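You operate a simulated robot arm through the tools that you are given. There is no shell and no other tool.

Carry out the task below with a simulated robot arm. There is one attempt and no reset: what you move stays moved.

TASK
Make a flat whiting bed at N28 and move the clamped tile from N29 onto it.
Fine: cover the whole tray with the filled sieve, tamp flat, put sieve and tamper back; knob to Open, slide the came off the glass and leave it in the gap; leave the other tile.

The check looks at the end state, three seconds after you hand in, the way a careful person would. Anything else that was tipped, shoved, dropped, spilled or broken makes it a failure. A push-on lid holds only when it is set on centred and level and pressed home; a screw cap is set on level and turned clockwise until tight.

THE ROBOT
A 7-joint arm with a three-finger gripper, fixed in place. Base frame: the origin is on the floor under the middle of its stand, x ahead of it, y to its left, z up; the work surface is at about z = 870. Readings come in mm, rad, newtons and seconds.
It reaches about 1342 mm from its shoulder. Its first joint turns from -2.897 to 2.897 rad. Payload 2.69 kg.
The tool frame sits at the grasp point between the pads (the TCP): z along the fingers, y along the line on which they close. The tips reach 30 mm beyond it. The gripper opens to 128 mm; its body begins 117 mm behind the TCP.
Orientation is that of the tool frame in the base frame, as a unit quaternion [w, x, y, z]. With the fingers straight down and closing along the base's y, the tool's x points along the base's -x, its y along +y and its z along -z.

THE INTERFACE
- The arm moves only by the tool apply_moves. Its argument "commands" is a list of rows, each a list of 7 numbers: the turn, a rotation vector about the base's x, y, z in degrees, then the shift along the base's x, y, z in mm, then the finger opening in mm, from 0 to 128. In form: [[rx, ry, rz, tx, ty, tz, claw], ...]. A call has 1 to 20 rows; each row is the pose to reach, as a shift and turn from the pose commanded when the call began. A row lasts 0.2 s, in which the tool goes at most 50 mm and 0.15 rad; a call with a longer step from one row to the next is refused whole, and so is a gripper value outside its range. A pose out of reach is approached as far as the arm can. The call stops where the force on the tool passes 40 N (or 10 N more than at its start, if that is more) or the arm is blocked; 0.2 s more then pass. The fingers move at their own pace (about 127 mm/s each) and stop on an object; they squeeze with about 37 N. The grip force told is the motor's: it shows also when the fingers shut on nothing. Time passes only in rows, and 0.2 s behind the last, so rows that repeat a pose let the fingers close. The reply holds the time, the measured pose of the TCP, the force on the tool along the base axes, the opening and the grip force, in the units named above and with some noise, with the torque about the TCP (base axes, N m) and any sound that the robot's microphone picked up, and new pictures: "pictures" is both (left out), scene, wrist or none.
- Cameras (640 x 400 px; columns grow to the right, rows downward): "scene" is fixed at [52.6, 509.7, 1441.4]; the picture's right is [0.28, -0.96, 0.00], its down [-0.65, -0.19, -0.73] and it looks along [0.71, 0.20, -0.68] (base axes); focal length 287 px, centre (320, 200). "wrist" rides on the gripper at [58, 54, -131] in the tool frame; the picture's right is [-0.68, 0.74, 0.00], its down [-0.62, -0.56, -0.55] and it looks along [-0.40, -0.37, 0.84] (tool axes); focal length 234 px, centre (320, 200). There is no depth. A picture from a camera that has moved, and an enlarged one, comes with that camera's place and axes in the base frame and with its lens. The place of the scene camera against the robot may be out by one fixed shift of up to 12 mm in any direction.
- raise_lower(by): moves the trunk up (or, below 0, down) by that many mm; the arm rides with it, the base frame stays. It gives what a move gives, with no picture.
- enlarge(camera, box): a new picture of the part [left, top, right, bottom] of that camera's present view, enlarged. The clock stands still meanwhile.
- hand_in(): hands the job in; it is judged then, once.

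Nothing tells you positions but the pictures and the camera data. Unless the task says otherwise, let go and move clear before handing in.

The tools are called as name(argument=value, ...) on one line, values as JSON. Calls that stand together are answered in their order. apply_moves: Moves the arm, as the interface text tells. Its arguments: {"type":"object","properties":{"commands":{"type":"array"},"pictures":{"type":"string","enum":["both","scene","wrist","none"]}},"required":["commands"]} The other tools are called the same way: raise_lower (by) moves the trunk up or down; enlarge (camera, box) takes an enlarged picture of a part of a camera's view; hand_in () hands the job in.

At the start:

```text
clock: 0.0
position: [660.2, 373.4, 1183.5]
ee_rot: [0.0, 0.0, 1.0, 0.0]
wrist_force: [0.1, -0.1, -0.5]
torque: [0.04, -0.01, 0.02]
gripper_width: 127.8
gripper_force: 0.0
trunk travel left (down, up): [-150.0, 200.0]
```

scene: 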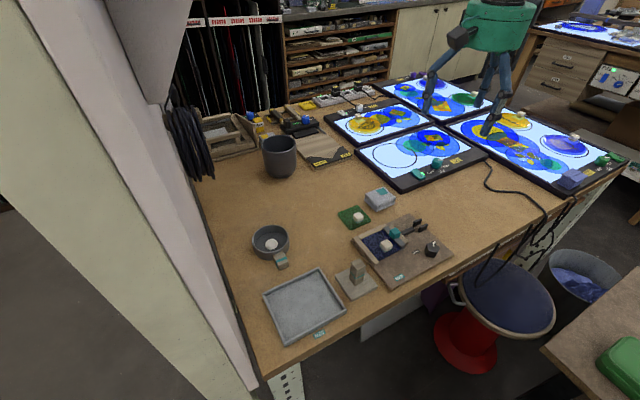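
wrist: 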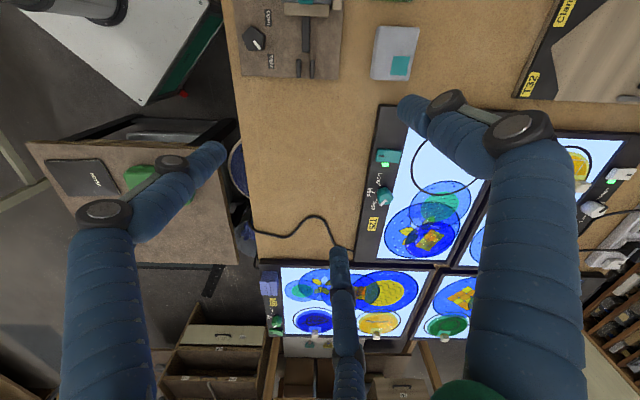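

I see a bench with a grey tray, a sieve bowl, a tamper, a clamp fixture with a knob and some tiles. I will enlarge parts of the scene to identify them before I move anything.

enlarge(camera="scene", box=[230, 200, 390, 350])

enlarge(camera="scene", box=[330, 170, 470, 300])

enlarge(camera="scene", box=[180, 80, 380, 205])

```text
2.67 times, centred on (310, 275) of scene
camera zoom: at [52.6, 509.7, 1441.4], right [0.28, -0.96, 0.0], down [-0.65, -0.19, -0.73], along [0.71, 0.2, -0.68], focal length 766 px, centre (347, 0)
```

zoom: 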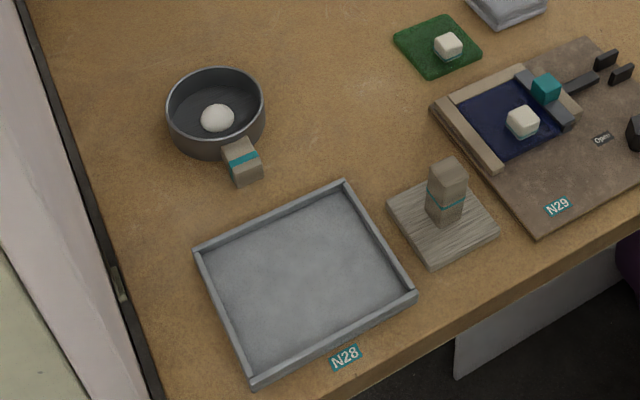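

```text
3.08 times, centred on (400, 235) of scene
camera zoom: at [52.6, 509.7, 1441.4], right [0.28, -0.96, 0.0], down [-0.65, -0.19, -0.73], along [0.71, 0.2, -0.68], focal length 884 px, centre (74, 92)
```

zoom: 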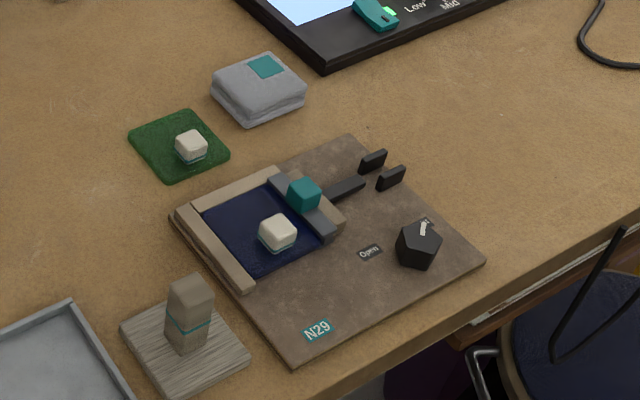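

```text
3.20 times, centred on (280, 142) of scene
camera zoom: at [52.6, 509.7, 1441.4], right [0.28, -0.96, 0.0], down [-0.65, -0.19, -0.73], along [0.71, 0.2, -0.68], focal length 920 px, centre (448, 384)
```

zoom: 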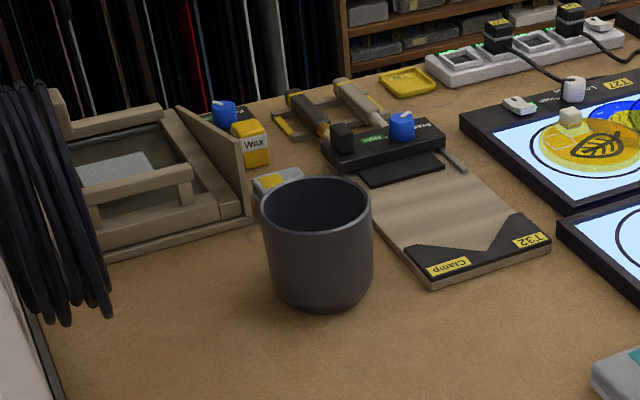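

The tray (N28) is at about (327, 623). The sieve is near (470, 755), the tamper near (417, 530), the N29 fixture near (540, 450) and its knob near (550, 365). I'll move the wrist camera over the fixture to look closely.

apply_moves(commands=[[0, 0, 0, -30, 22, -15, 128], [0, 0, 0, -60, 44, -30, 128], [0, 0, 0, -90, 66, -45, 128], [0, 0, 0, -120, 88, -60, 128], [0, 0, 0, -150, 110, -75, 128], [0, 0, 0, -180, 130, -90, 128], [0, 0, 0, -180, 130, -90, 128]])

```text
clock: 1.6
position: [479.6, 504.5, 1093.4]
ee_rot: [0.001, 0.0, 1.0, 0.001]
wrist_force: [-0.9, 0.5, 0.3]
torque: [-0.02, -0.01, 0.0]
gripper_width: 127.9
gripper_force: 0.1
trunk travel left (down, up): [-150.0, 200.0]
camera wrist: at [421.5, 556.5, 1224.2], right [0.68, 0.74, 0.0], down [0.62, -0.56, 0.55], along [0.4, -0.37, -0.84], focal length 234 px, centre (320, 200)
```

scene: 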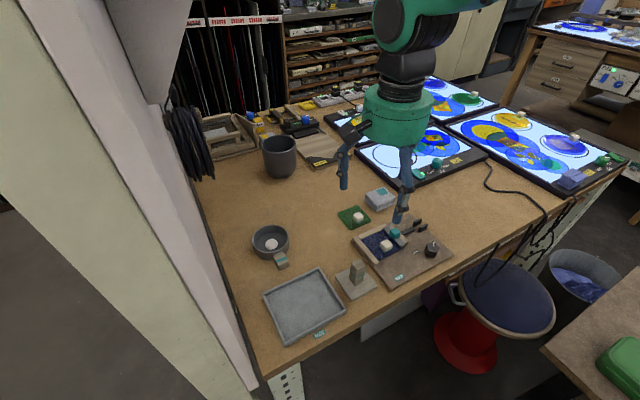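
wrist: 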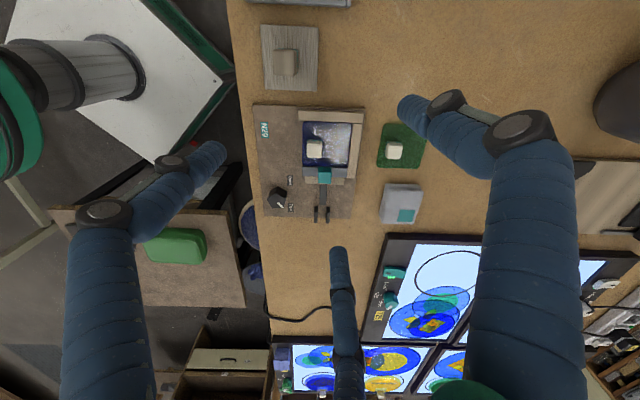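

enlarge(camera="wrist", box=[230, 80, 430, 230])

enlarge(camera="wrist", box=[235, 10, 365, 110])

```text
2.67 times, centred on (330, 155) of wrist
camera zoom: at [421.5, 556.5, 1224.2], right [0.68, 0.74, 0.0], down [0.62, -0.56, 0.55], along [0.4, -0.37, -0.84], focal length 624 px, centre (293, 320)
```

zoom: 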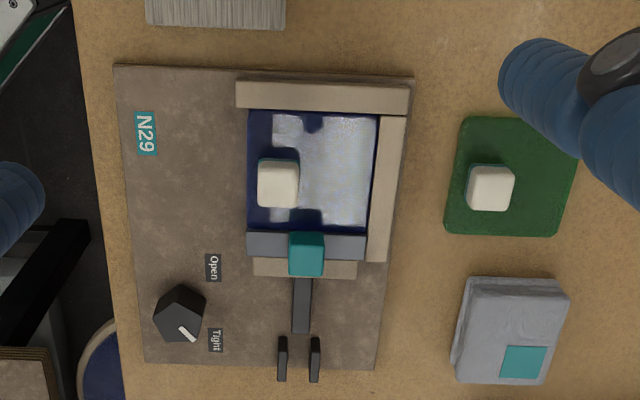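

```text
4.00 times, centred on (300, 60) of wrist
camera zoom: at [421.5, 556.5, 1224.2], right [0.68, 0.74, 0.0], down [0.62, -0.56, 0.55], along [0.4, -0.37, -0.84], focal length 937 px, centre (400, 760)
```

zoom: 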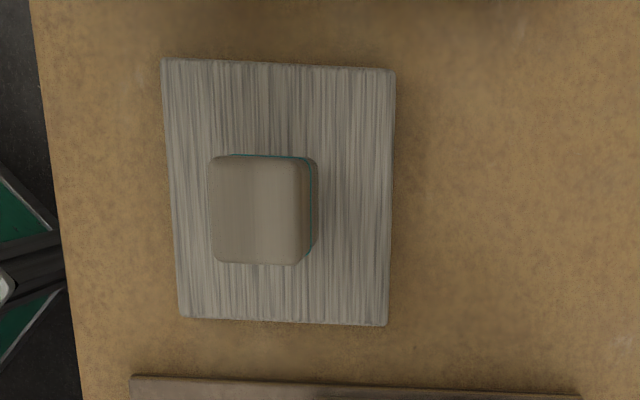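

The knob is on Tight, and the whole bench is turned about 45° from the base. Next I'll check how the three fingers close, in free air.

apply_moves(commands=[[0, 0, 0, 0, 0, 0, 40], [0, 0, 0, 0, 0, 0, 40], [0, 0, 0, 0, 0, 0, 40], [0, 0, 0, 0, 0, 0, 40]])

apply_moves(commands=[[0, 0, 0, 0, 0, 0, 5], [0, 0, 0, 0, 0, 0, 5], [0, 0, 0, 0, 0, 0, 5]])

```text
clock: 2.6
position: [478.6, 503.4, 1093.3]
ee_rot: [0.0, 0.001, 1.0, 0.001]
wrist_force: [0.4, 0.2, 0.1]
torque: [-0.01, 0.0, 0.0]
gripper_width: 40.0
gripper_force: 0.1
trunk travel left (down, up): [-150.0, 200.0]
camera wrist: at [422.1, 555.9, 1224.3], right [0.68, 0.74, 0.0], down [0.62, -0.56, 0.55], along [0.4, -0.37, -0.84], focal length 234 px, centre (320, 200)
```

scene: 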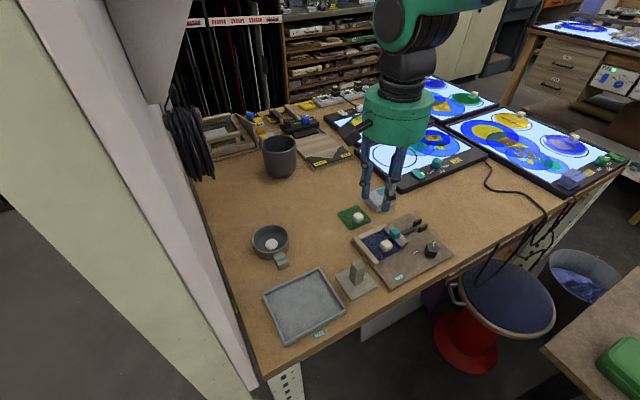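
wrist: 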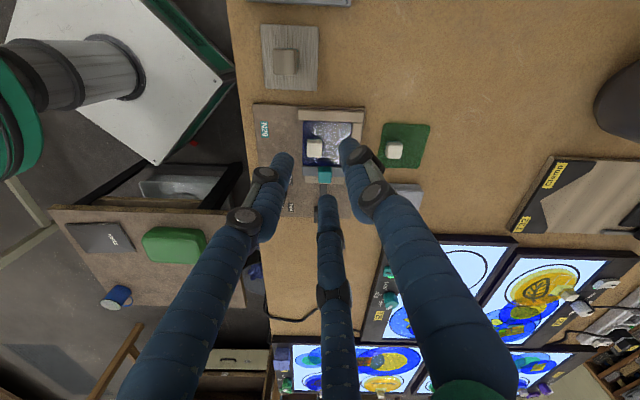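

```text
clock: 3.4
position: [480.4, 503.6, 1094.1]
ee_rot: [0.0, 0.0, 1.0, 0.001]
wrist_force: [-1.6, -0.3, -0.6]
torque: [-0.02, 0.01, 0.0]
gripper_width: 4.9
gripper_force: 0.1
trunk travel left (down, up): [-150.0, 200.0]
camera wrist: at [422.1, 555.9, 1224.3], right [0.68, 0.74, 0.0], down [0.62, -0.56, 0.55], along [0.4, -0.37, -0.84], focal length 234 px, centre (320, 200)
```

scene: 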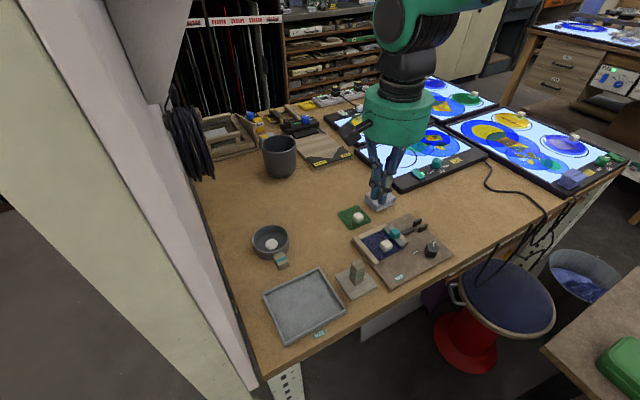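
wrist: 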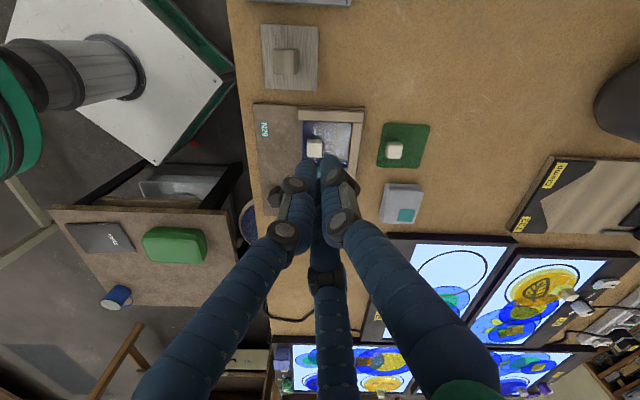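

The fingers close radially, spaced 120° apart. Next I'll move so the wrist camera sees the tray, sieve and tamper from above.

apply_moves(commands=[[0, 0, 0, -20, 34, 14, 5], [0, 0, 0, -40, 68, 28, 5], [0, 0, 0, -60, 102, 42, 5], [0, 0, 0, -80, 137, 56, 5], [0, 0, 0, -80, 137, 56, 5]])

enlarge(camera="wrist", box=[220, 20, 460, 170])

```text
clock: 4.6
position: [400.5, 640.5, 1148.2]
ee_rot: [0.0, 0.0, 1.0, 0.001]
wrist_force: [-1.1, 0.0, -1.6]
torque: [-0.06, -0.04, -0.01]
gripper_width: 4.9
gripper_force: 0.1
trunk travel left (down, up): [-150.0, 200.0]
camera wrist: at [342.3, 694.5, 1279.2], right [0.68, 0.74, 0.0], down [0.62, -0.56, 0.55], along [0.4, -0.37, -0.84], focal length 234 px, centre (320, 200)
```

scene: 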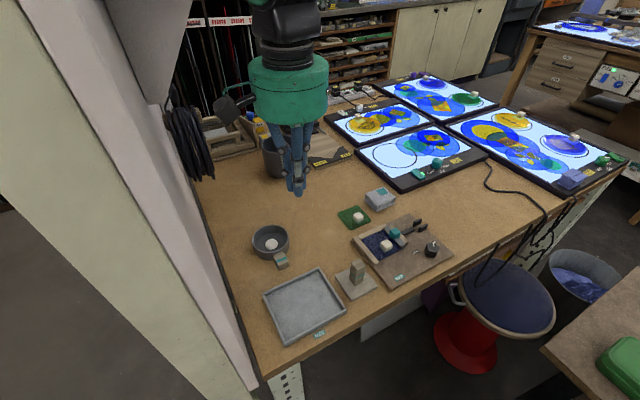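
wrist: 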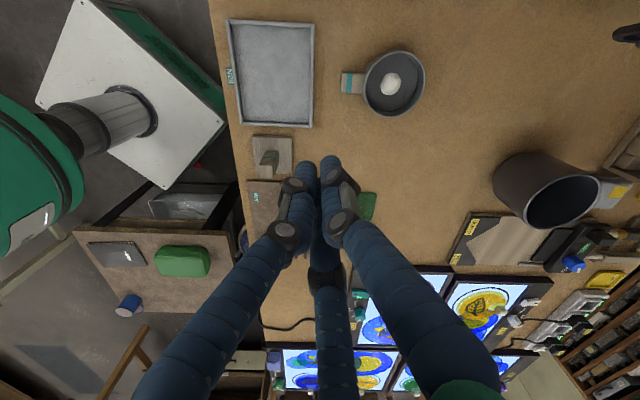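

```text
2.67 times, centred on (340, 95) of wrist
camera zoom: at [342.3, 694.5, 1279.2], right [0.68, 0.74, 0.0], down [0.62, -0.56, 0.55], along [0.4, -0.37, -0.84], focal length 624 px, centre (267, 480)
```

zoom: 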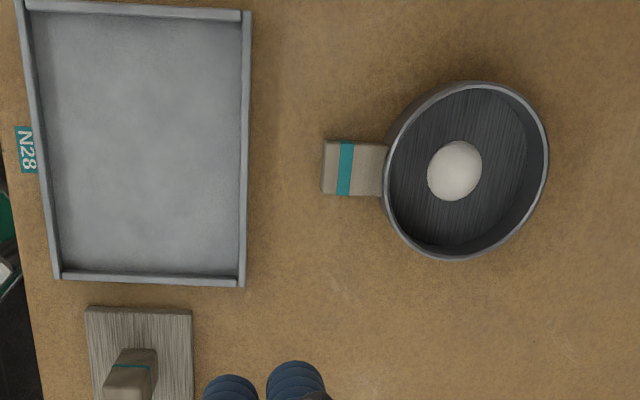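

The sieve is at about (446, 743), with its handle pointing toward the bench front. The tray centre is near (325, 615) and the tamper is at (406, 520). I'll take higher zooms to get heights and details before gripping.

enlarge(camera="scene", box=[245, 215, 305, 275])

enlarge(camera="wrist", box=[330, 40, 440, 125])

enlarge(camera="scene", box=[345, 205, 465, 290])

enlarge(camera="scene", box=[255, 255, 385, 350])

```text
6.67 times, centred on (275, 245) of scene
camera zoom: at [52.6, 509.7, 1441.4], right [0.28, -0.96, 0.0], down [-0.65, -0.19, -0.73], along [0.71, 0.2, -0.68], focal length 1916 px, centre (620, -100)
```

zoom: 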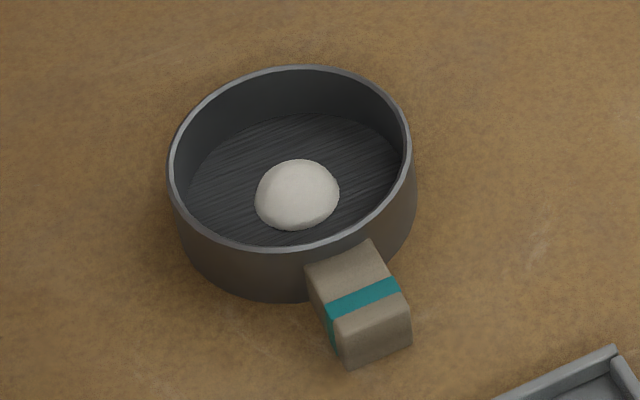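

```text
4.71 times, centred on (385, 82) of wrist
camera zoom: at [342.3, 694.5, 1279.2], right [0.68, 0.74, 0.0], down [0.62, -0.56, 0.55], along [0.4, -0.37, -0.84], focal length 1102 px, centre (14, 753)
```

zoom: 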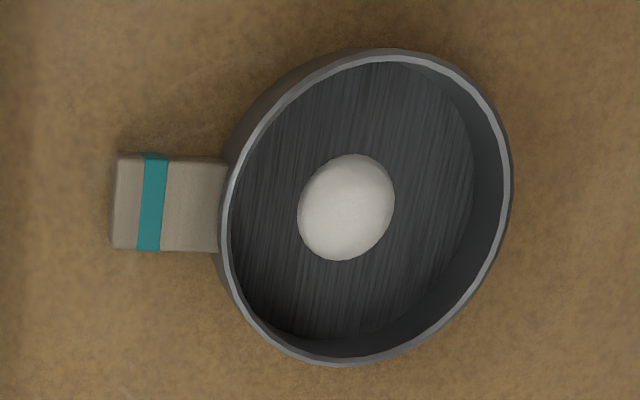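

```text
4.71 times, centred on (405, 248) of scene
camera zoom: at [52.6, 509.7, 1441.4], right [0.28, -0.96, 0.0], down [-0.65, -0.19, -0.73], along [0.71, 0.2, -0.68], focal length 1352 px, centre (-80, -24)
```

zoom: 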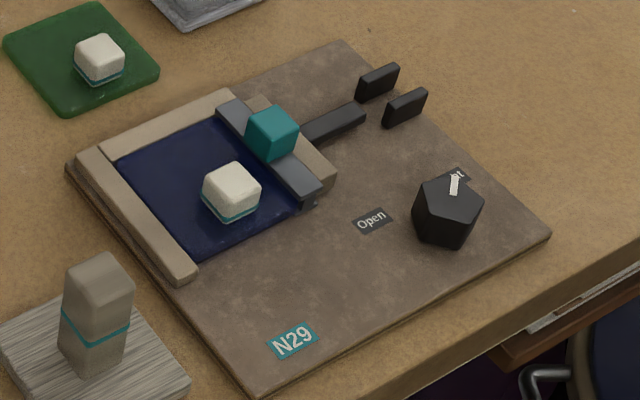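

```text
4.21 times, centred on (320, 302) of scene
camera zoom: at [52.6, 509.7, 1441.4], right [0.28, -0.96, 0.0], down [-0.65, -0.19, -0.73], along [0.71, 0.2, -0.68], focal length 1210 px, centre (320, -232)
```

zoom: 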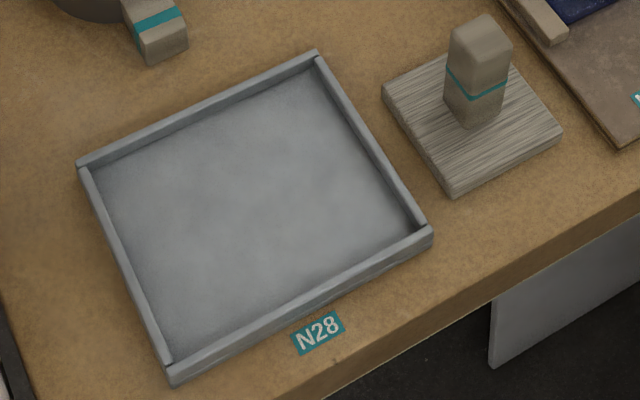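

The bowl is about 89 mm across and 30 mm tall, with its handle toward the bench front. A three-finger grip around the bowl suits this gripper best, with the fingers clear of the handle. I'll turn the tool +75° and go above the bowl with the fingers open.

apply_moves(commands=[[0, 0, 7.5, 4.9, 10.5, -5, 20], [0, 0, 15, 9.8, 21, -10, 40], [0, 0, 22.5, 14.7, 31.5, -15, 60], [0, 0, 30, 19.6, 42, -20, 80], [0, 0, 37.5, 24.5, 52.5, -25, 100], [0, 0, 45, 29.4, 63, -30, 128], [0, 0, 52.5, 34.3, 73.5, -35, 128], [0, 0, 60, 39.2, 84, -40, 128], [0, 0, 67.5, 44.1, 94.5, -45, 128], [0, 0, 75, 49, 105, -50, 128], [0, 0, 75, 49, 105, -50, 128]])

```text
clock: 7.0
position: [455.5, 738.0, 1101.3]
ee_rot: [-0.001, -0.608, 0.794, 0.004]
wrist_force: [0.2, -0.5, 1.5]
torque: [-0.05, -0.02, -0.01]
gripper_width: 127.9
gripper_force: 0.2
trunk travel left (down, up): [-150.0, 200.0]
camera wrist: at [389.5, 692.5, 1233.0], right [-0.53, 0.85, 0.01], down [0.71, 0.44, 0.55], along [0.46, 0.3, -0.84], focal length 234 px, centre (320, 200)
```

scene: 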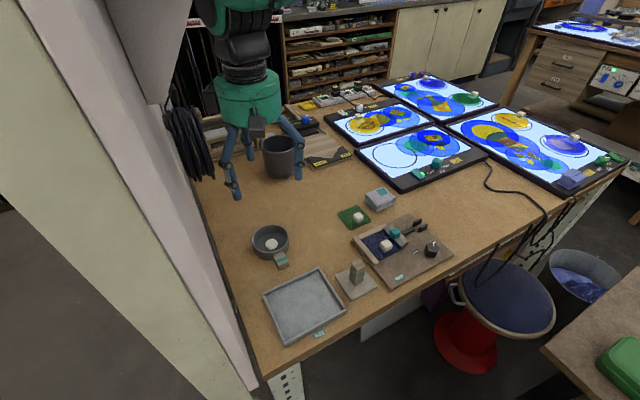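
wrist: 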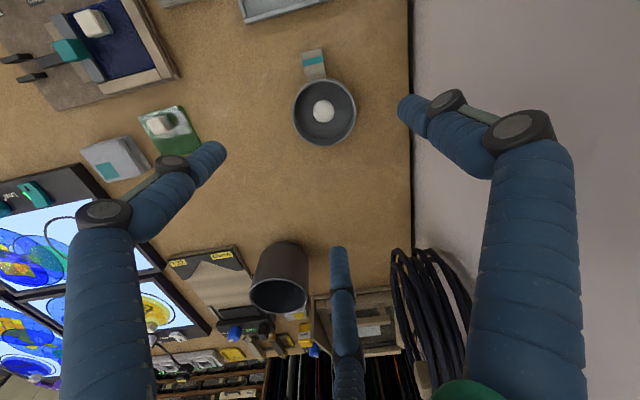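

apply_moves(commands=[[0, 0, 0, 0, 0, 0, 128], [0, 0, 0, 0, 0, 0, 128]], pictures="none")

enlarge(camera="wrist", box=[265, 35, 385, 155])

```text
clock: 7.6
position: [455.6, 735.9, 1100.4]
ee_rot: [0.0, -0.608, 0.794, 0.003]
wrist_force: [0.8, -0.2, -0.9]
torque: [0.02, 0.01, 0.0]
gripper_width: 127.9
gripper_force: 0.0
trunk travel left (down, up): [-150.0, 200.0]
```

```text
3.33 times, centred on (325, 95) of wrist
camera zoom: at [389.5, 692.7, 1233.0], right [-0.53, 0.85, 0.01], down [0.71, 0.44, 0.55], along [0.46, 0.3, -0.84], focal length 781 px, centre (303, 550)
```

zoom: 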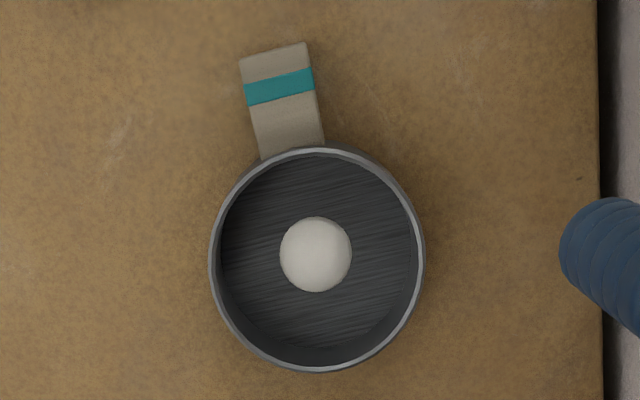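

The tool sits about 11 mm short of where I commanded it. I'll test whether that comes from the rotation or from the position.

apply_moves(commands=[[0, 0, -5, 0, 0, 0, 128], [0, 0, -10, 0, 0, 0, 128], [0, 0, -15, 0, 0, 0, 128], [0, 0, -15, 0, 0, 0, 128]], pictures="scene")

```text
clock: 8.6
position: [456.5, 736.9, 1102.1]
ee_rot: [0.0, -0.497, 0.868, 0.003]
wrist_force: [-0.3, 0.8, 0.5]
torque: [0.0, 0.0, -0.02]
gripper_width: 128.2
gripper_force: 0.0
trunk travel left (down, up): [-150.0, 200.0]
```

scene: 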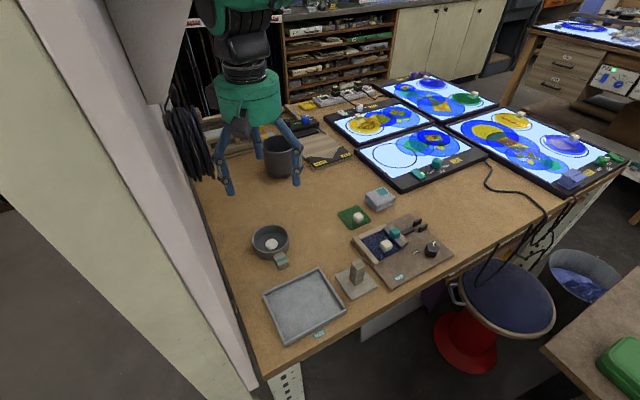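

apply_moves(commands=[[0, 0, 0, 0, 0, -20, 128], [0, 0, 0, 0, 0, -40, 128], [0, 0, 0, 0, 0, -60, 128], [0, 0, 0, 0, 0, -60, 128]], pictures="none")

apply_moves(commands=[[0, 0, 0, 0, 0, 0, 128], [0, 0, 0, -10, -10, 0, 128], [0, 0, 0, -20, -20, 0, 128], [0, 0, 0, -20, -20, 0, 128], [0, 0, 0, -20, -20, 0, 128]], pictures="none")

```text
clock: 9.6
position: [449.7, 746.3, 1039.8]
ee_rot: [0.0, -0.5, 0.866, 0.0]
wrist_force: [-0.1, 0.1, -0.1]
torque: [-0.01, 0.03, -0.02]
gripper_width: 128.2
gripper_force: 0.2
trunk travel left (down, up): [-150.0, 200.0]
```

```text
clock: 10.8
position: [429.9, 725.6, 1040.6]
ee_rot: [0.0, -0.5, 0.866, 0.0]
wrist_force: [-0.2, -0.9, -0.6]
torque: [-0.03, 0.0, -0.01]
gripper_width: 128.0
gripper_force: 0.0
trunk travel left (down, up): [-150.0, 200.0]
```

Below about z = 1050 the arm tracks exactly, so the shortfall was a posture limit higher up. Now I'll turn to 75° over the bowl at (448.5, 743) and descend around it with the fingers open.

apply_moves(commands=[[0, 0, 7.5, 10, 9, 0, 128], [0, 0, 15, 19.3, 17.6, 0, 128], [0, 0, 15, 19.3, 17.6, -30, 128], [0, 0, 15, 19.3, 17.6, -60, 128], [0, 0, 15, 19.3, 17.6, -80, 128], [0, 0, 15, 19.3, 17.6, -80, 128]], pictures="both")

enlarge(camera="wrist", box=[220, 0, 420, 140])

```text
clock: 12.2
position: [449.1, 742.5, 960.2]
ee_rot: [-0.001, -0.609, 0.793, 0.0]
wrist_force: [0.3, 0.3, -1.4]
torque: [-0.03, 0.03, -0.01]
gripper_width: 127.9
gripper_force: 0.2
trunk travel left (down, up): [-150.0, 200.0]
camera wrist: at [383.2, 699.8, 1090.4], right [-0.54, 0.84, 0.0], down [0.71, 0.45, 0.55], along [0.46, 0.29, -0.84], focal length 234 px, centre (320, 200)
```

scene: 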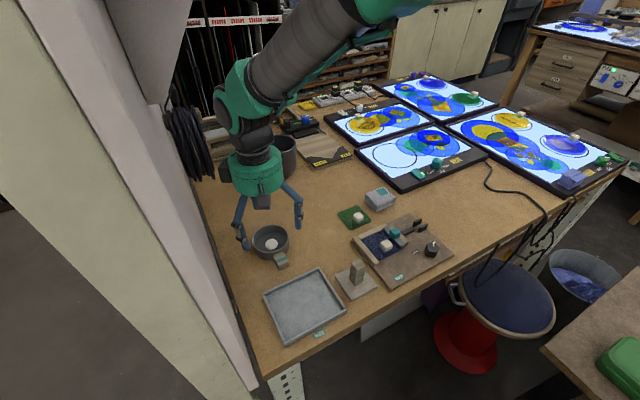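
wrist: 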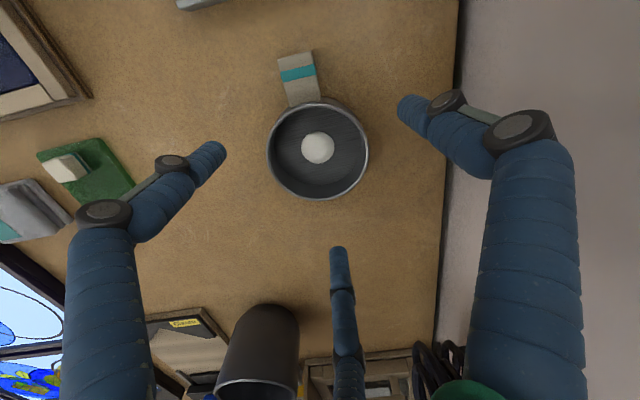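

```text
2.86 times, centred on (320, 70) of wrist
camera zoom: at [383.2, 699.8, 1090.4], right [-0.54, 0.84, 0.0], down [0.71, 0.45, 0.55], along [0.46, 0.29, -0.84], focal length 669 px, centre (320, 571)
```

zoom: 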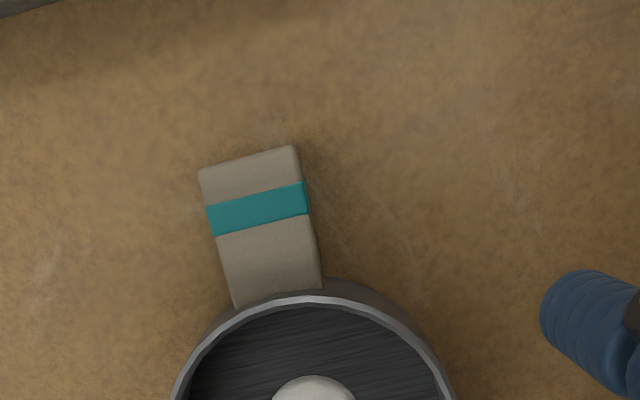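

The bowl centre refines to about (450.5, 742). I'll correct slightly and descend so the fingers surround the bowl wall.

apply_moves(commands=[[0, 0, 0, 1.5, -1, -15, 128], [0, 0, 0, 1.5, -1, -30, 128], [0, 0, 0, 1.5, -1, -42, 128], [0, 0, 0, 1.5, -1, -53, 128], [0, 0, 0, 1.5, -1, -53, 128]], pictures="both")

enlarge(camera="scene", box=[215, 195, 335, 285])

```text
clock: 13.4
position: [451.9, 742.5, 907.1]
ee_rot: [-0.001, -0.609, 0.793, 0.0]
wrist_force: [-0.1, 1.1, 0.4]
torque: [0.0, -0.01, -0.02]
gripper_width: 127.7
gripper_force: 0.1
trunk travel left (down, up): [-150.0, 200.0]
camera wrist: at [385.4, 698.2, 1038.1], right [-0.54, 0.84, 0.0], down [0.71, 0.45, 0.55], along [0.46, 0.29, -0.84], focal length 234 px, centre (320, 200)
```

scene: 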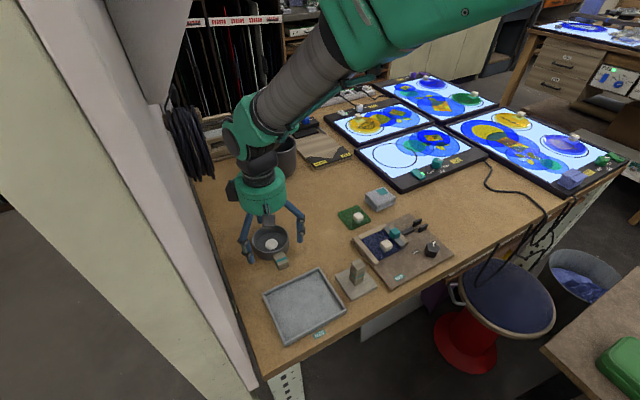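
wrist: 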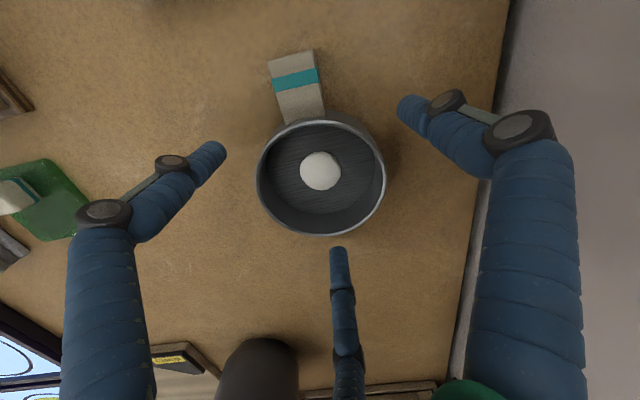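

```text
4.44 times, centred on (275, 240) of scene
camera zoom: at [52.6, 509.7, 1441.4], right [0.28, -0.96, 0.0], down [-0.65, -0.19, -0.73], along [0.71, 0.2, -0.68], focal length 1277 px, centre (520, 22)
```

zoom: 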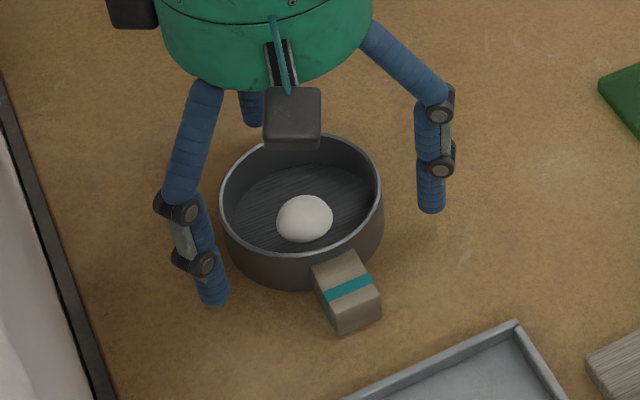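

The fingers are around the bowl and clear of the handle. I'll close gradually.

apply_moves(commands=[[0, 0, 0, 0, 0, 0, 110], [0, 0, 0, 0, 0, 0, 100], [0, 0, 0, 0, 0, 0, 95], [0, 0, 0, 0, 0, 0, 91], [0, 0, 0, 0, 0, 0, 88], [0, 0, 0, 0, 0, 0, 84], [0, 0, 0, 0, 0, 0, 78], [0, 0, 0, 0, 0, 0, 70], [0, 0, 0, 0, 0, 0, 70]], pictures="both")

enlarge(camera="scene", box=[215, 195, 335, 285])

```text
clock: 15.4
position: [451.1, 741.3, 907.1]
ee_rot: [-0.001, -0.609, 0.794, 0.0]
wrist_force: [1.3, 0.1, 3.6]
torque: [-0.04, -0.02, -0.07]
gripper_width: 84.6
gripper_force: 36.9
trunk travel left (down, up): [-150.0, 200.0]
camera wrist: at [385.4, 698.0, 1038.5], right [-0.54, 0.84, 0.0], down [0.71, 0.45, 0.55], along [0.46, 0.29, -0.84], focal length 234 px, centre (320, 200)
```

scene: 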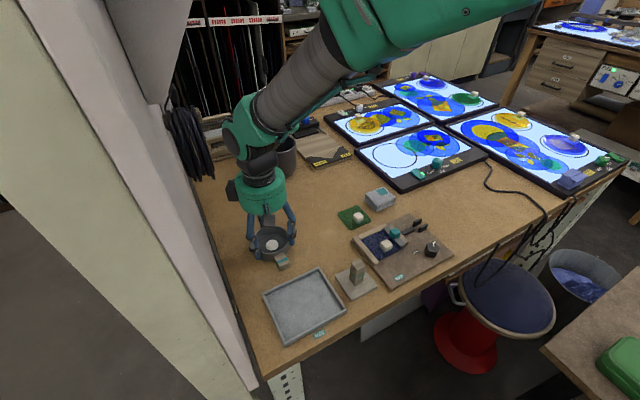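
wrist: 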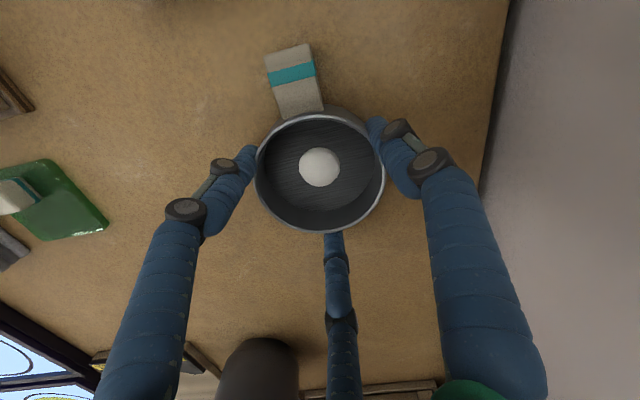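

```text
4.44 times, centred on (275, 240) of scene
camera zoom: at [52.6, 509.7, 1441.4], right [0.28, -0.96, 0.0], down [-0.65, -0.19, -0.73], along [0.71, 0.2, -0.68], focal length 1277 px, centre (520, 22)
```

zoom: 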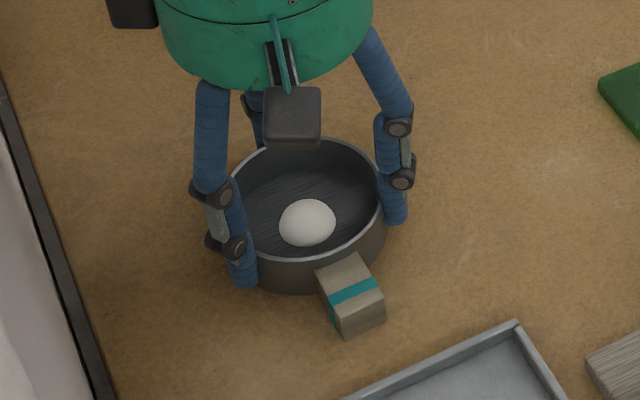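

The bowl is gripped firmly at 84.6 mm. I'll lift slowly and check the load and whether any powder falls.

apply_moves(commands=[[0, 0, 0, 0, 0, 2, 70], [0, 0, 0, 0, 0, 5, 70], [0, 0, 0, 0, 0, 9, 70], [0, 0, 0, 0, 0, 14, 70], [0, 0, 0, 0, 0, 20, 70], [0, 0, 0, 0, 0, 26, 70], [0, 0, 0, 0, 0, 32, 70], [0, 0, 0, 0, 0, 37, 70], [0, 0, 0, 0, 0, 40, 70], [0, 0, 0, 0, 0, 40, 70]], pictures="both")

enlarge(camera="scene", box=[215, 195, 335, 285])

```text
clock: 17.6
position: [451.5, 741.2, 947.3]
ee_rot: [0.0, -0.609, 0.793, 0.0]
wrist_force: [-0.3, 0.8, 0.2]
torque: [-0.01, -0.01, -0.02]
gripper_width: 70.0
gripper_force: 0.0
trunk travel left (down, up): [-150.0, 200.0]
camera wrist: at [385.1, 697.8, 1078.4], right [-0.54, 0.84, 0.0], down [0.71, 0.45, 0.55], along [0.46, 0.29, -0.84], focal length 234 px, centre (320, 200)
```

scene: 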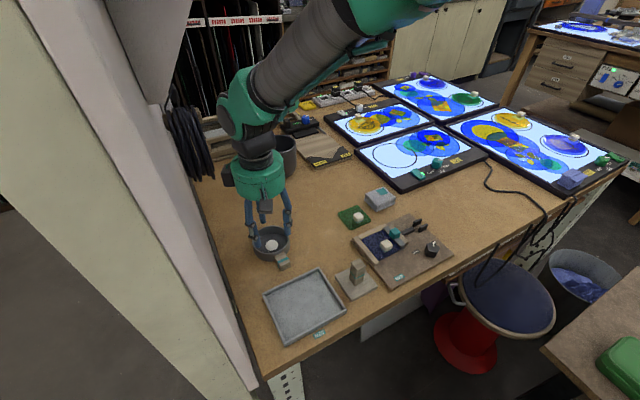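
wrist: 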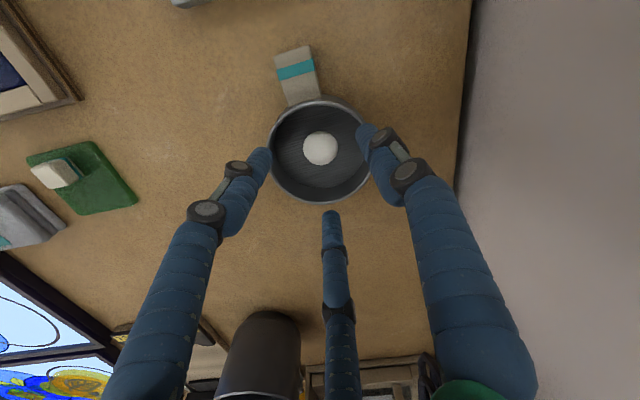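

```text
4.44 times, centred on (275, 240) of scene
camera zoom: at [52.6, 509.7, 1441.4], right [0.28, -0.96, 0.0], down [-0.65, -0.19, -0.73], along [0.71, 0.2, -0.68], focal length 1277 px, centre (520, 22)
```

zoom: 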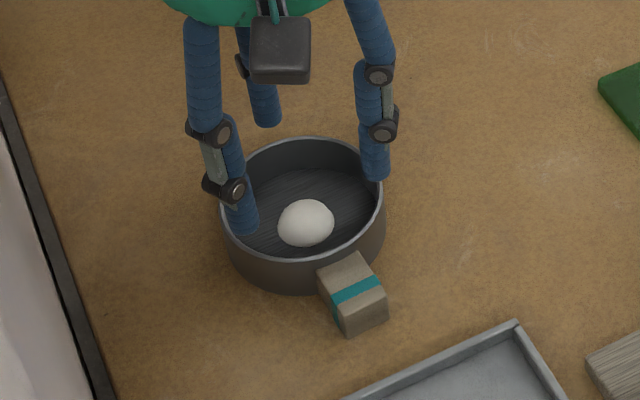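

The bowl stayed on the bench: the fingers slipped up its smooth wall, and the powder is undisturbed. I'll use the handle instead. I'm opening, rising and turning toward 135° so one finger meets the handle end and two its sides.

apply_moves(commands=[[0, 0, 0, 0, 0, 0, 100], [0, 0, 0, 0, 0, 15, 110], [0, 0, 0, 0, 0, 40, 110], [0, 0, 0, 0, 0, 64, 110], [0, 0, 7.5, -5, -5, 64, 110], [0, 0, 15, -10, -10, 64, 110], [0, 0, 22.5, -16, -16, 64, 110], [0, 0, 30, -22, -22, 64, 110], [0, 0, 37.5, -28, -28, 64, 110], [0, 0, 45, -33, -33, 64, 110], [0, 0, 52.5, -38, -38, 64, 110], [0, 0, 60, -43, -43, 64, 110], [0, 0, 60, -43, -43, 64, 110], [0, 0, 60, -43, -43, 64, 110]], pictures="both")

enlarge(camera="wrist", box=[220, 60, 420, 220])

enlarge(camera="scene", box=[215, 195, 335, 285])

```text
clock: 20.6
position: [406.8, 699.2, 1010.5]
ee_rot: [0.0, 0.924, -0.382, 0.0]
wrist_force: [0.7, -0.1, 0.6]
torque: [0.01, 0.04, 0.0]
gripper_width: 109.9
gripper_force: 0.1
trunk travel left (down, up): [-150.0, 200.0]
camera wrist: at [411.4, 618.0, 1141.9], right [-1.0, -0.04, 0.0], down [-0.04, 0.84, 0.55], along [-0.02, 0.55, -0.84], focal length 234 px, centre (320, 200)
```

scene: 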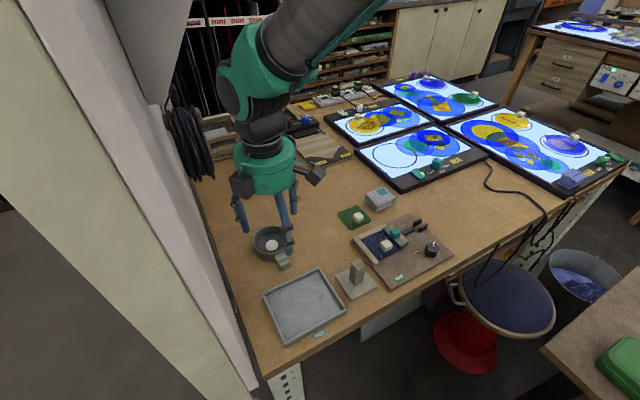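
wrist: 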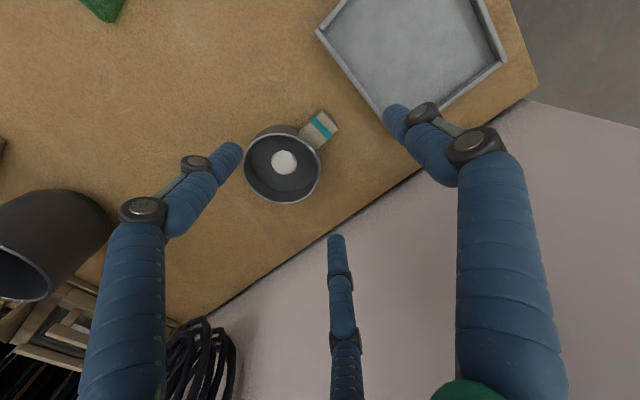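

```text
2.50 times, centred on (320, 140) of wrist
camera zoom: at [411.4, 618.0, 1141.9], right [-1.0, -0.04, 0.0], down [-0.04, 0.84, 0.55], along [-0.02, 0.55, -0.84], focal length 585 px, centre (320, 350)
```

zoom: 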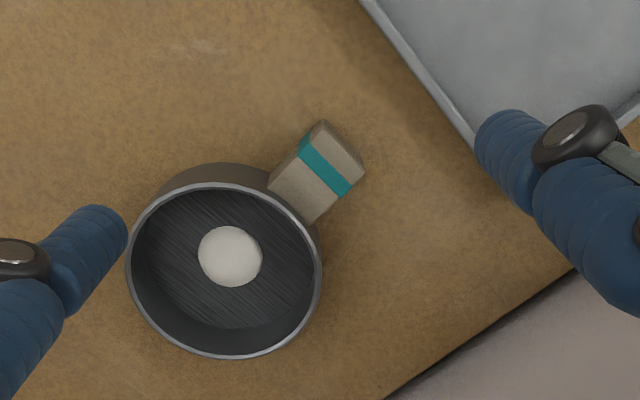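

```text
4.44 times, centred on (275, 240) of scene
camera zoom: at [52.6, 509.7, 1441.4], right [0.28, -0.96, 0.0], down [-0.65, -0.19, -0.73], along [0.71, 0.2, -0.68], focal length 1277 px, centre (520, 22)
```

zoom: 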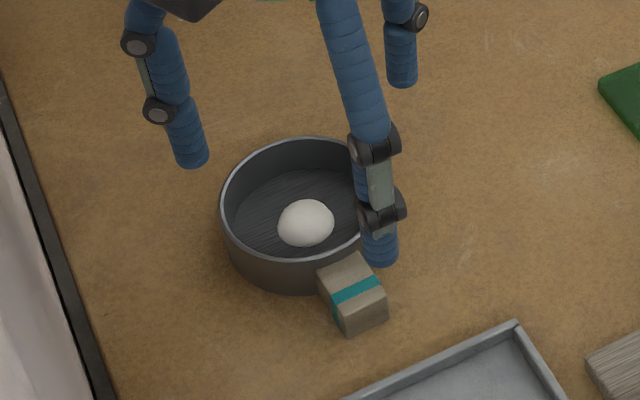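

enlarge(camera="wrist", box=[290, 100, 350, 160])

```text
6.67 times, centred on (320, 130) of wrist
camera zoom: at [411.4, 618.0, 1141.9], right [-1.0, -0.04, 0.0], down [-0.04, 0.84, 0.55], along [-0.02, 0.55, -0.84], focal length 1561 px, centre (320, 667)
```

zoom: 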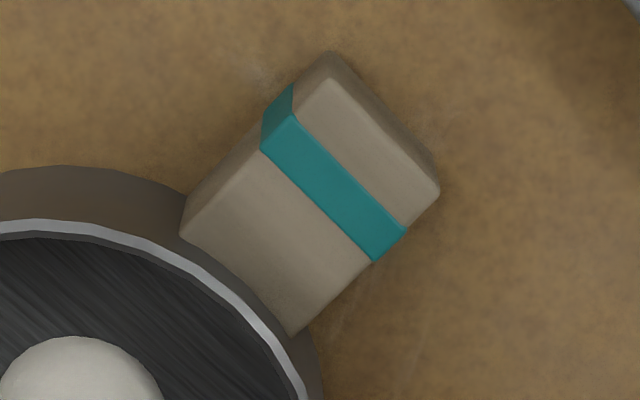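

The handle's top centre is near (409, 695). The end finger has to fit between the handle and the tray wall, so I'll use a narrow opening of 54 mm and check from just above before descending.

apply_moves(commands=[[0, 0, 0, -2.5, -6.7, -20, 54], [0, 0, 0, -2.5, -6.7, -45, 54], [0, 0, 0, -2.5, -6.7, -70, 54], [0, 0, 0, -2.5, -6.7, -76, 54], [0, 0, 0, -2.5, -6.7, -76, 54]], pictures="both")

enlarge(camera="wrist", box=[240, 90, 400, 250])

enlarge(camera="scene", box=[235, 205, 325, 285])

```text
clock: 21.8
position: [405.7, 691.3, 934.1]
ee_rot: [0.0, 0.924, -0.383, 0.0]
wrist_force: [-0.7, 0.3, -0.3]
torque: [0.04, -0.02, -0.01]
gripper_width: 54.0
gripper_force: 0.1
trunk travel left (down, up): [-150.0, 200.0]
camera wrist: at [409.9, 610.6, 1066.1], right [-1.0, -0.04, 0.0], down [-0.04, 0.84, 0.55], along [-0.02, 0.55, -0.84], focal length 234 px, centre (320, 200)
```

scene: 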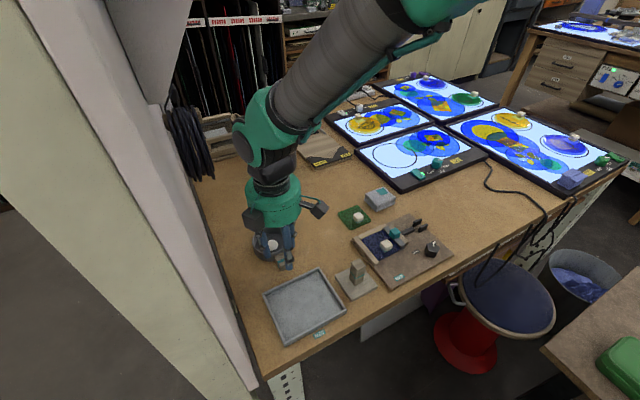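
wrist: 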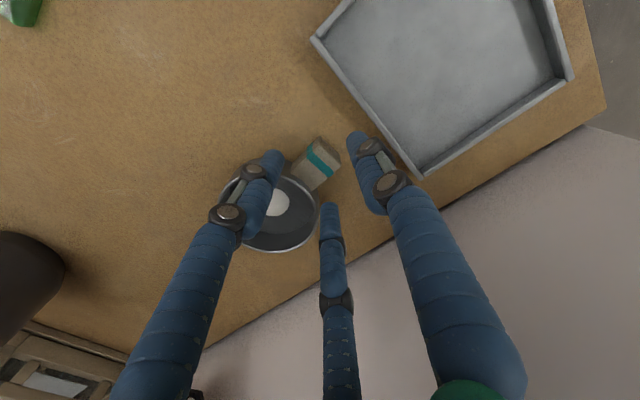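

```text
2.50 times, centred on (320, 170) of wrist
camera zoom: at [409.9, 610.6, 1066.1], right [-1.0, -0.04, 0.0], down [-0.04, 0.84, 0.55], along [-0.02, 0.55, -0.84], focal length 585 px, centre (320, 275)
```

zoom: 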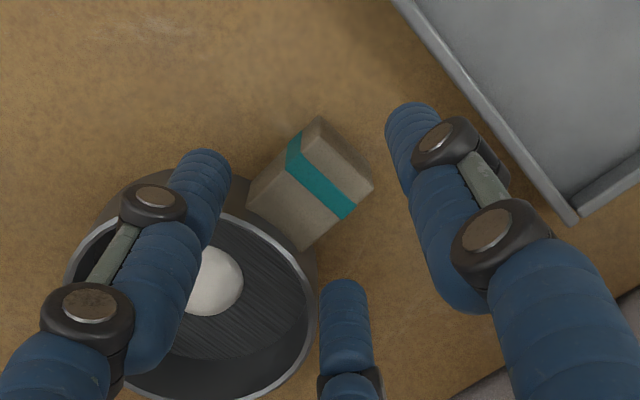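

```text
5.00 times, centred on (280, 245) of scene
camera zoom: at [52.6, 509.7, 1441.4], right [0.28, -0.96, 0.0], down [-0.65, -0.19, -0.73], along [0.71, 0.2, -0.68], focal length 1437 px, centre (520, -25)
```

zoom: 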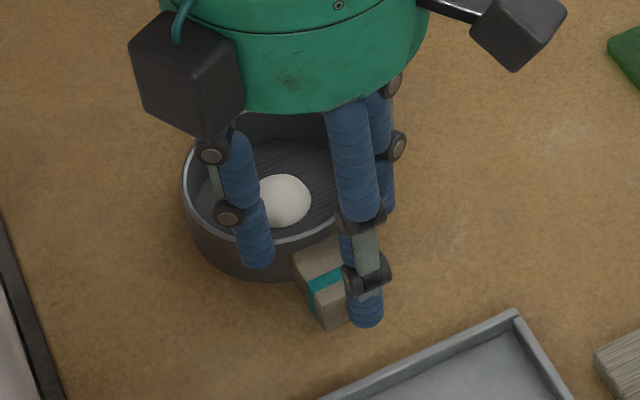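

The fingers straddle the handle, but one side finger is close to the bowl. I'll shift 3 mm away from it and then descend around the handle.

apply_moves(commands=[[0, 0, 0, -2.8, 0, 0, 54], [0, 0, 0, -2.8, 0, -10, 54], [0, 0, 0, -2.8, 0, -20, 54], [0, 0, 0, -2.8, 0, -27, 54], [0, 0, 0, -2.8, 0, -31, 54], [0, 0, 0, -2.8, 0, -31, 54]], pictures="both")

enlarge(camera="wrist", box=[240, 90, 400, 250])

enlarge(camera="scene", box=[235, 205, 325, 285])

```text
clock: 23.2
position: [400.6, 692.6, 903.8]
ee_rot: [0.001, 0.924, -0.382, 0.0]
wrist_force: [-0.7, 0.0, 0.3]
torque: [-0.02, 0.01, 0.03]
gripper_width: 53.8
gripper_force: 0.1
trunk travel left (down, up): [-150.0, 200.0]
camera wrist: at [406.2, 611.8, 1035.7], right [-1.0, -0.04, 0.0], down [-0.04, 0.84, 0.55], along [-0.02, 0.55, -0.84], focal length 234 px, centre (320, 200)
```

scene: 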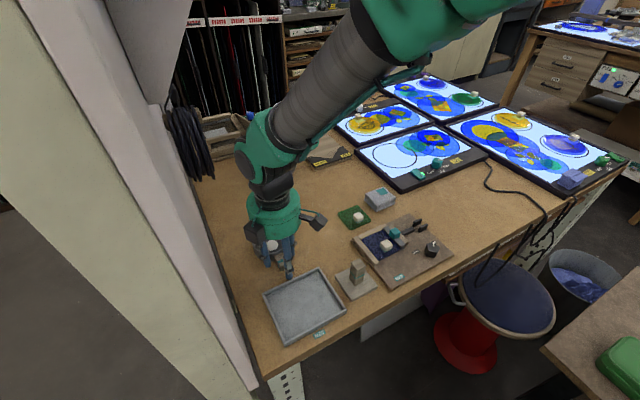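
wrist: 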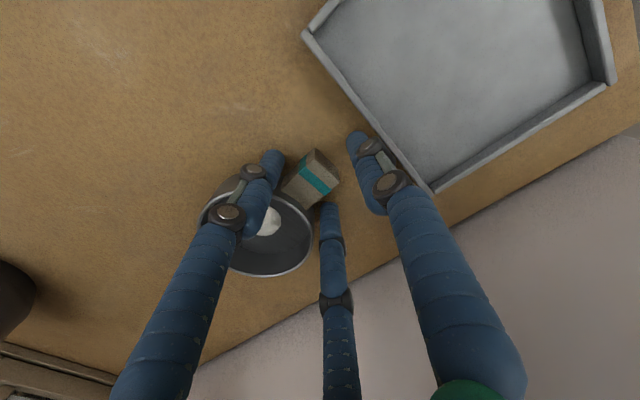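

```text
2.50 times, centred on (320, 170) of wrist
camera zoom: at [406.2, 611.8, 1035.7], right [-1.0, -0.04, 0.0], down [-0.04, 0.84, 0.55], along [-0.02, 0.55, -0.84], focal length 585 px, centre (320, 275)
```

zoom: 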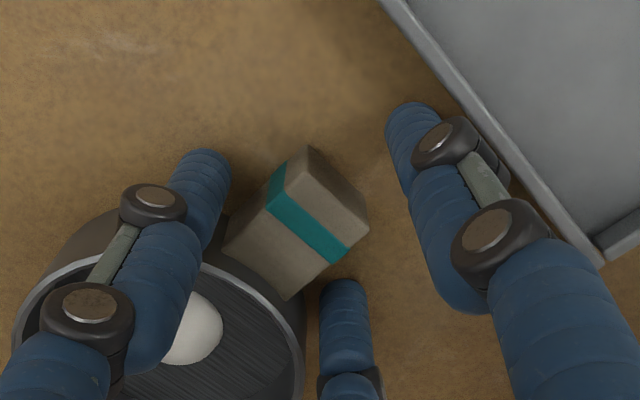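

```text
5.00 times, centred on (280, 245) of scene
camera zoom: at [52.6, 509.7, 1441.4], right [0.28, -0.96, 0.0], down [-0.65, -0.19, -0.73], along [0.71, 0.2, -0.68], focal length 1437 px, centre (520, -25)
```

zoom: 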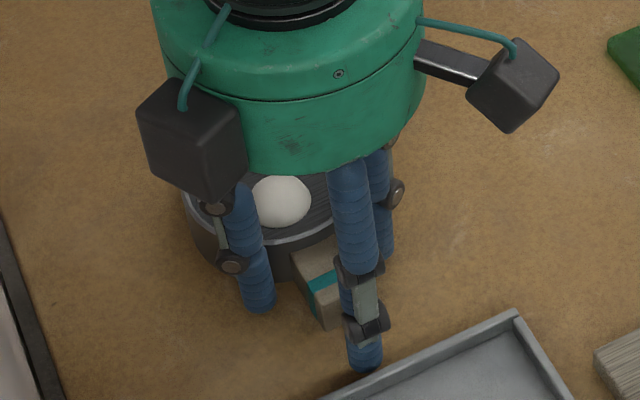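

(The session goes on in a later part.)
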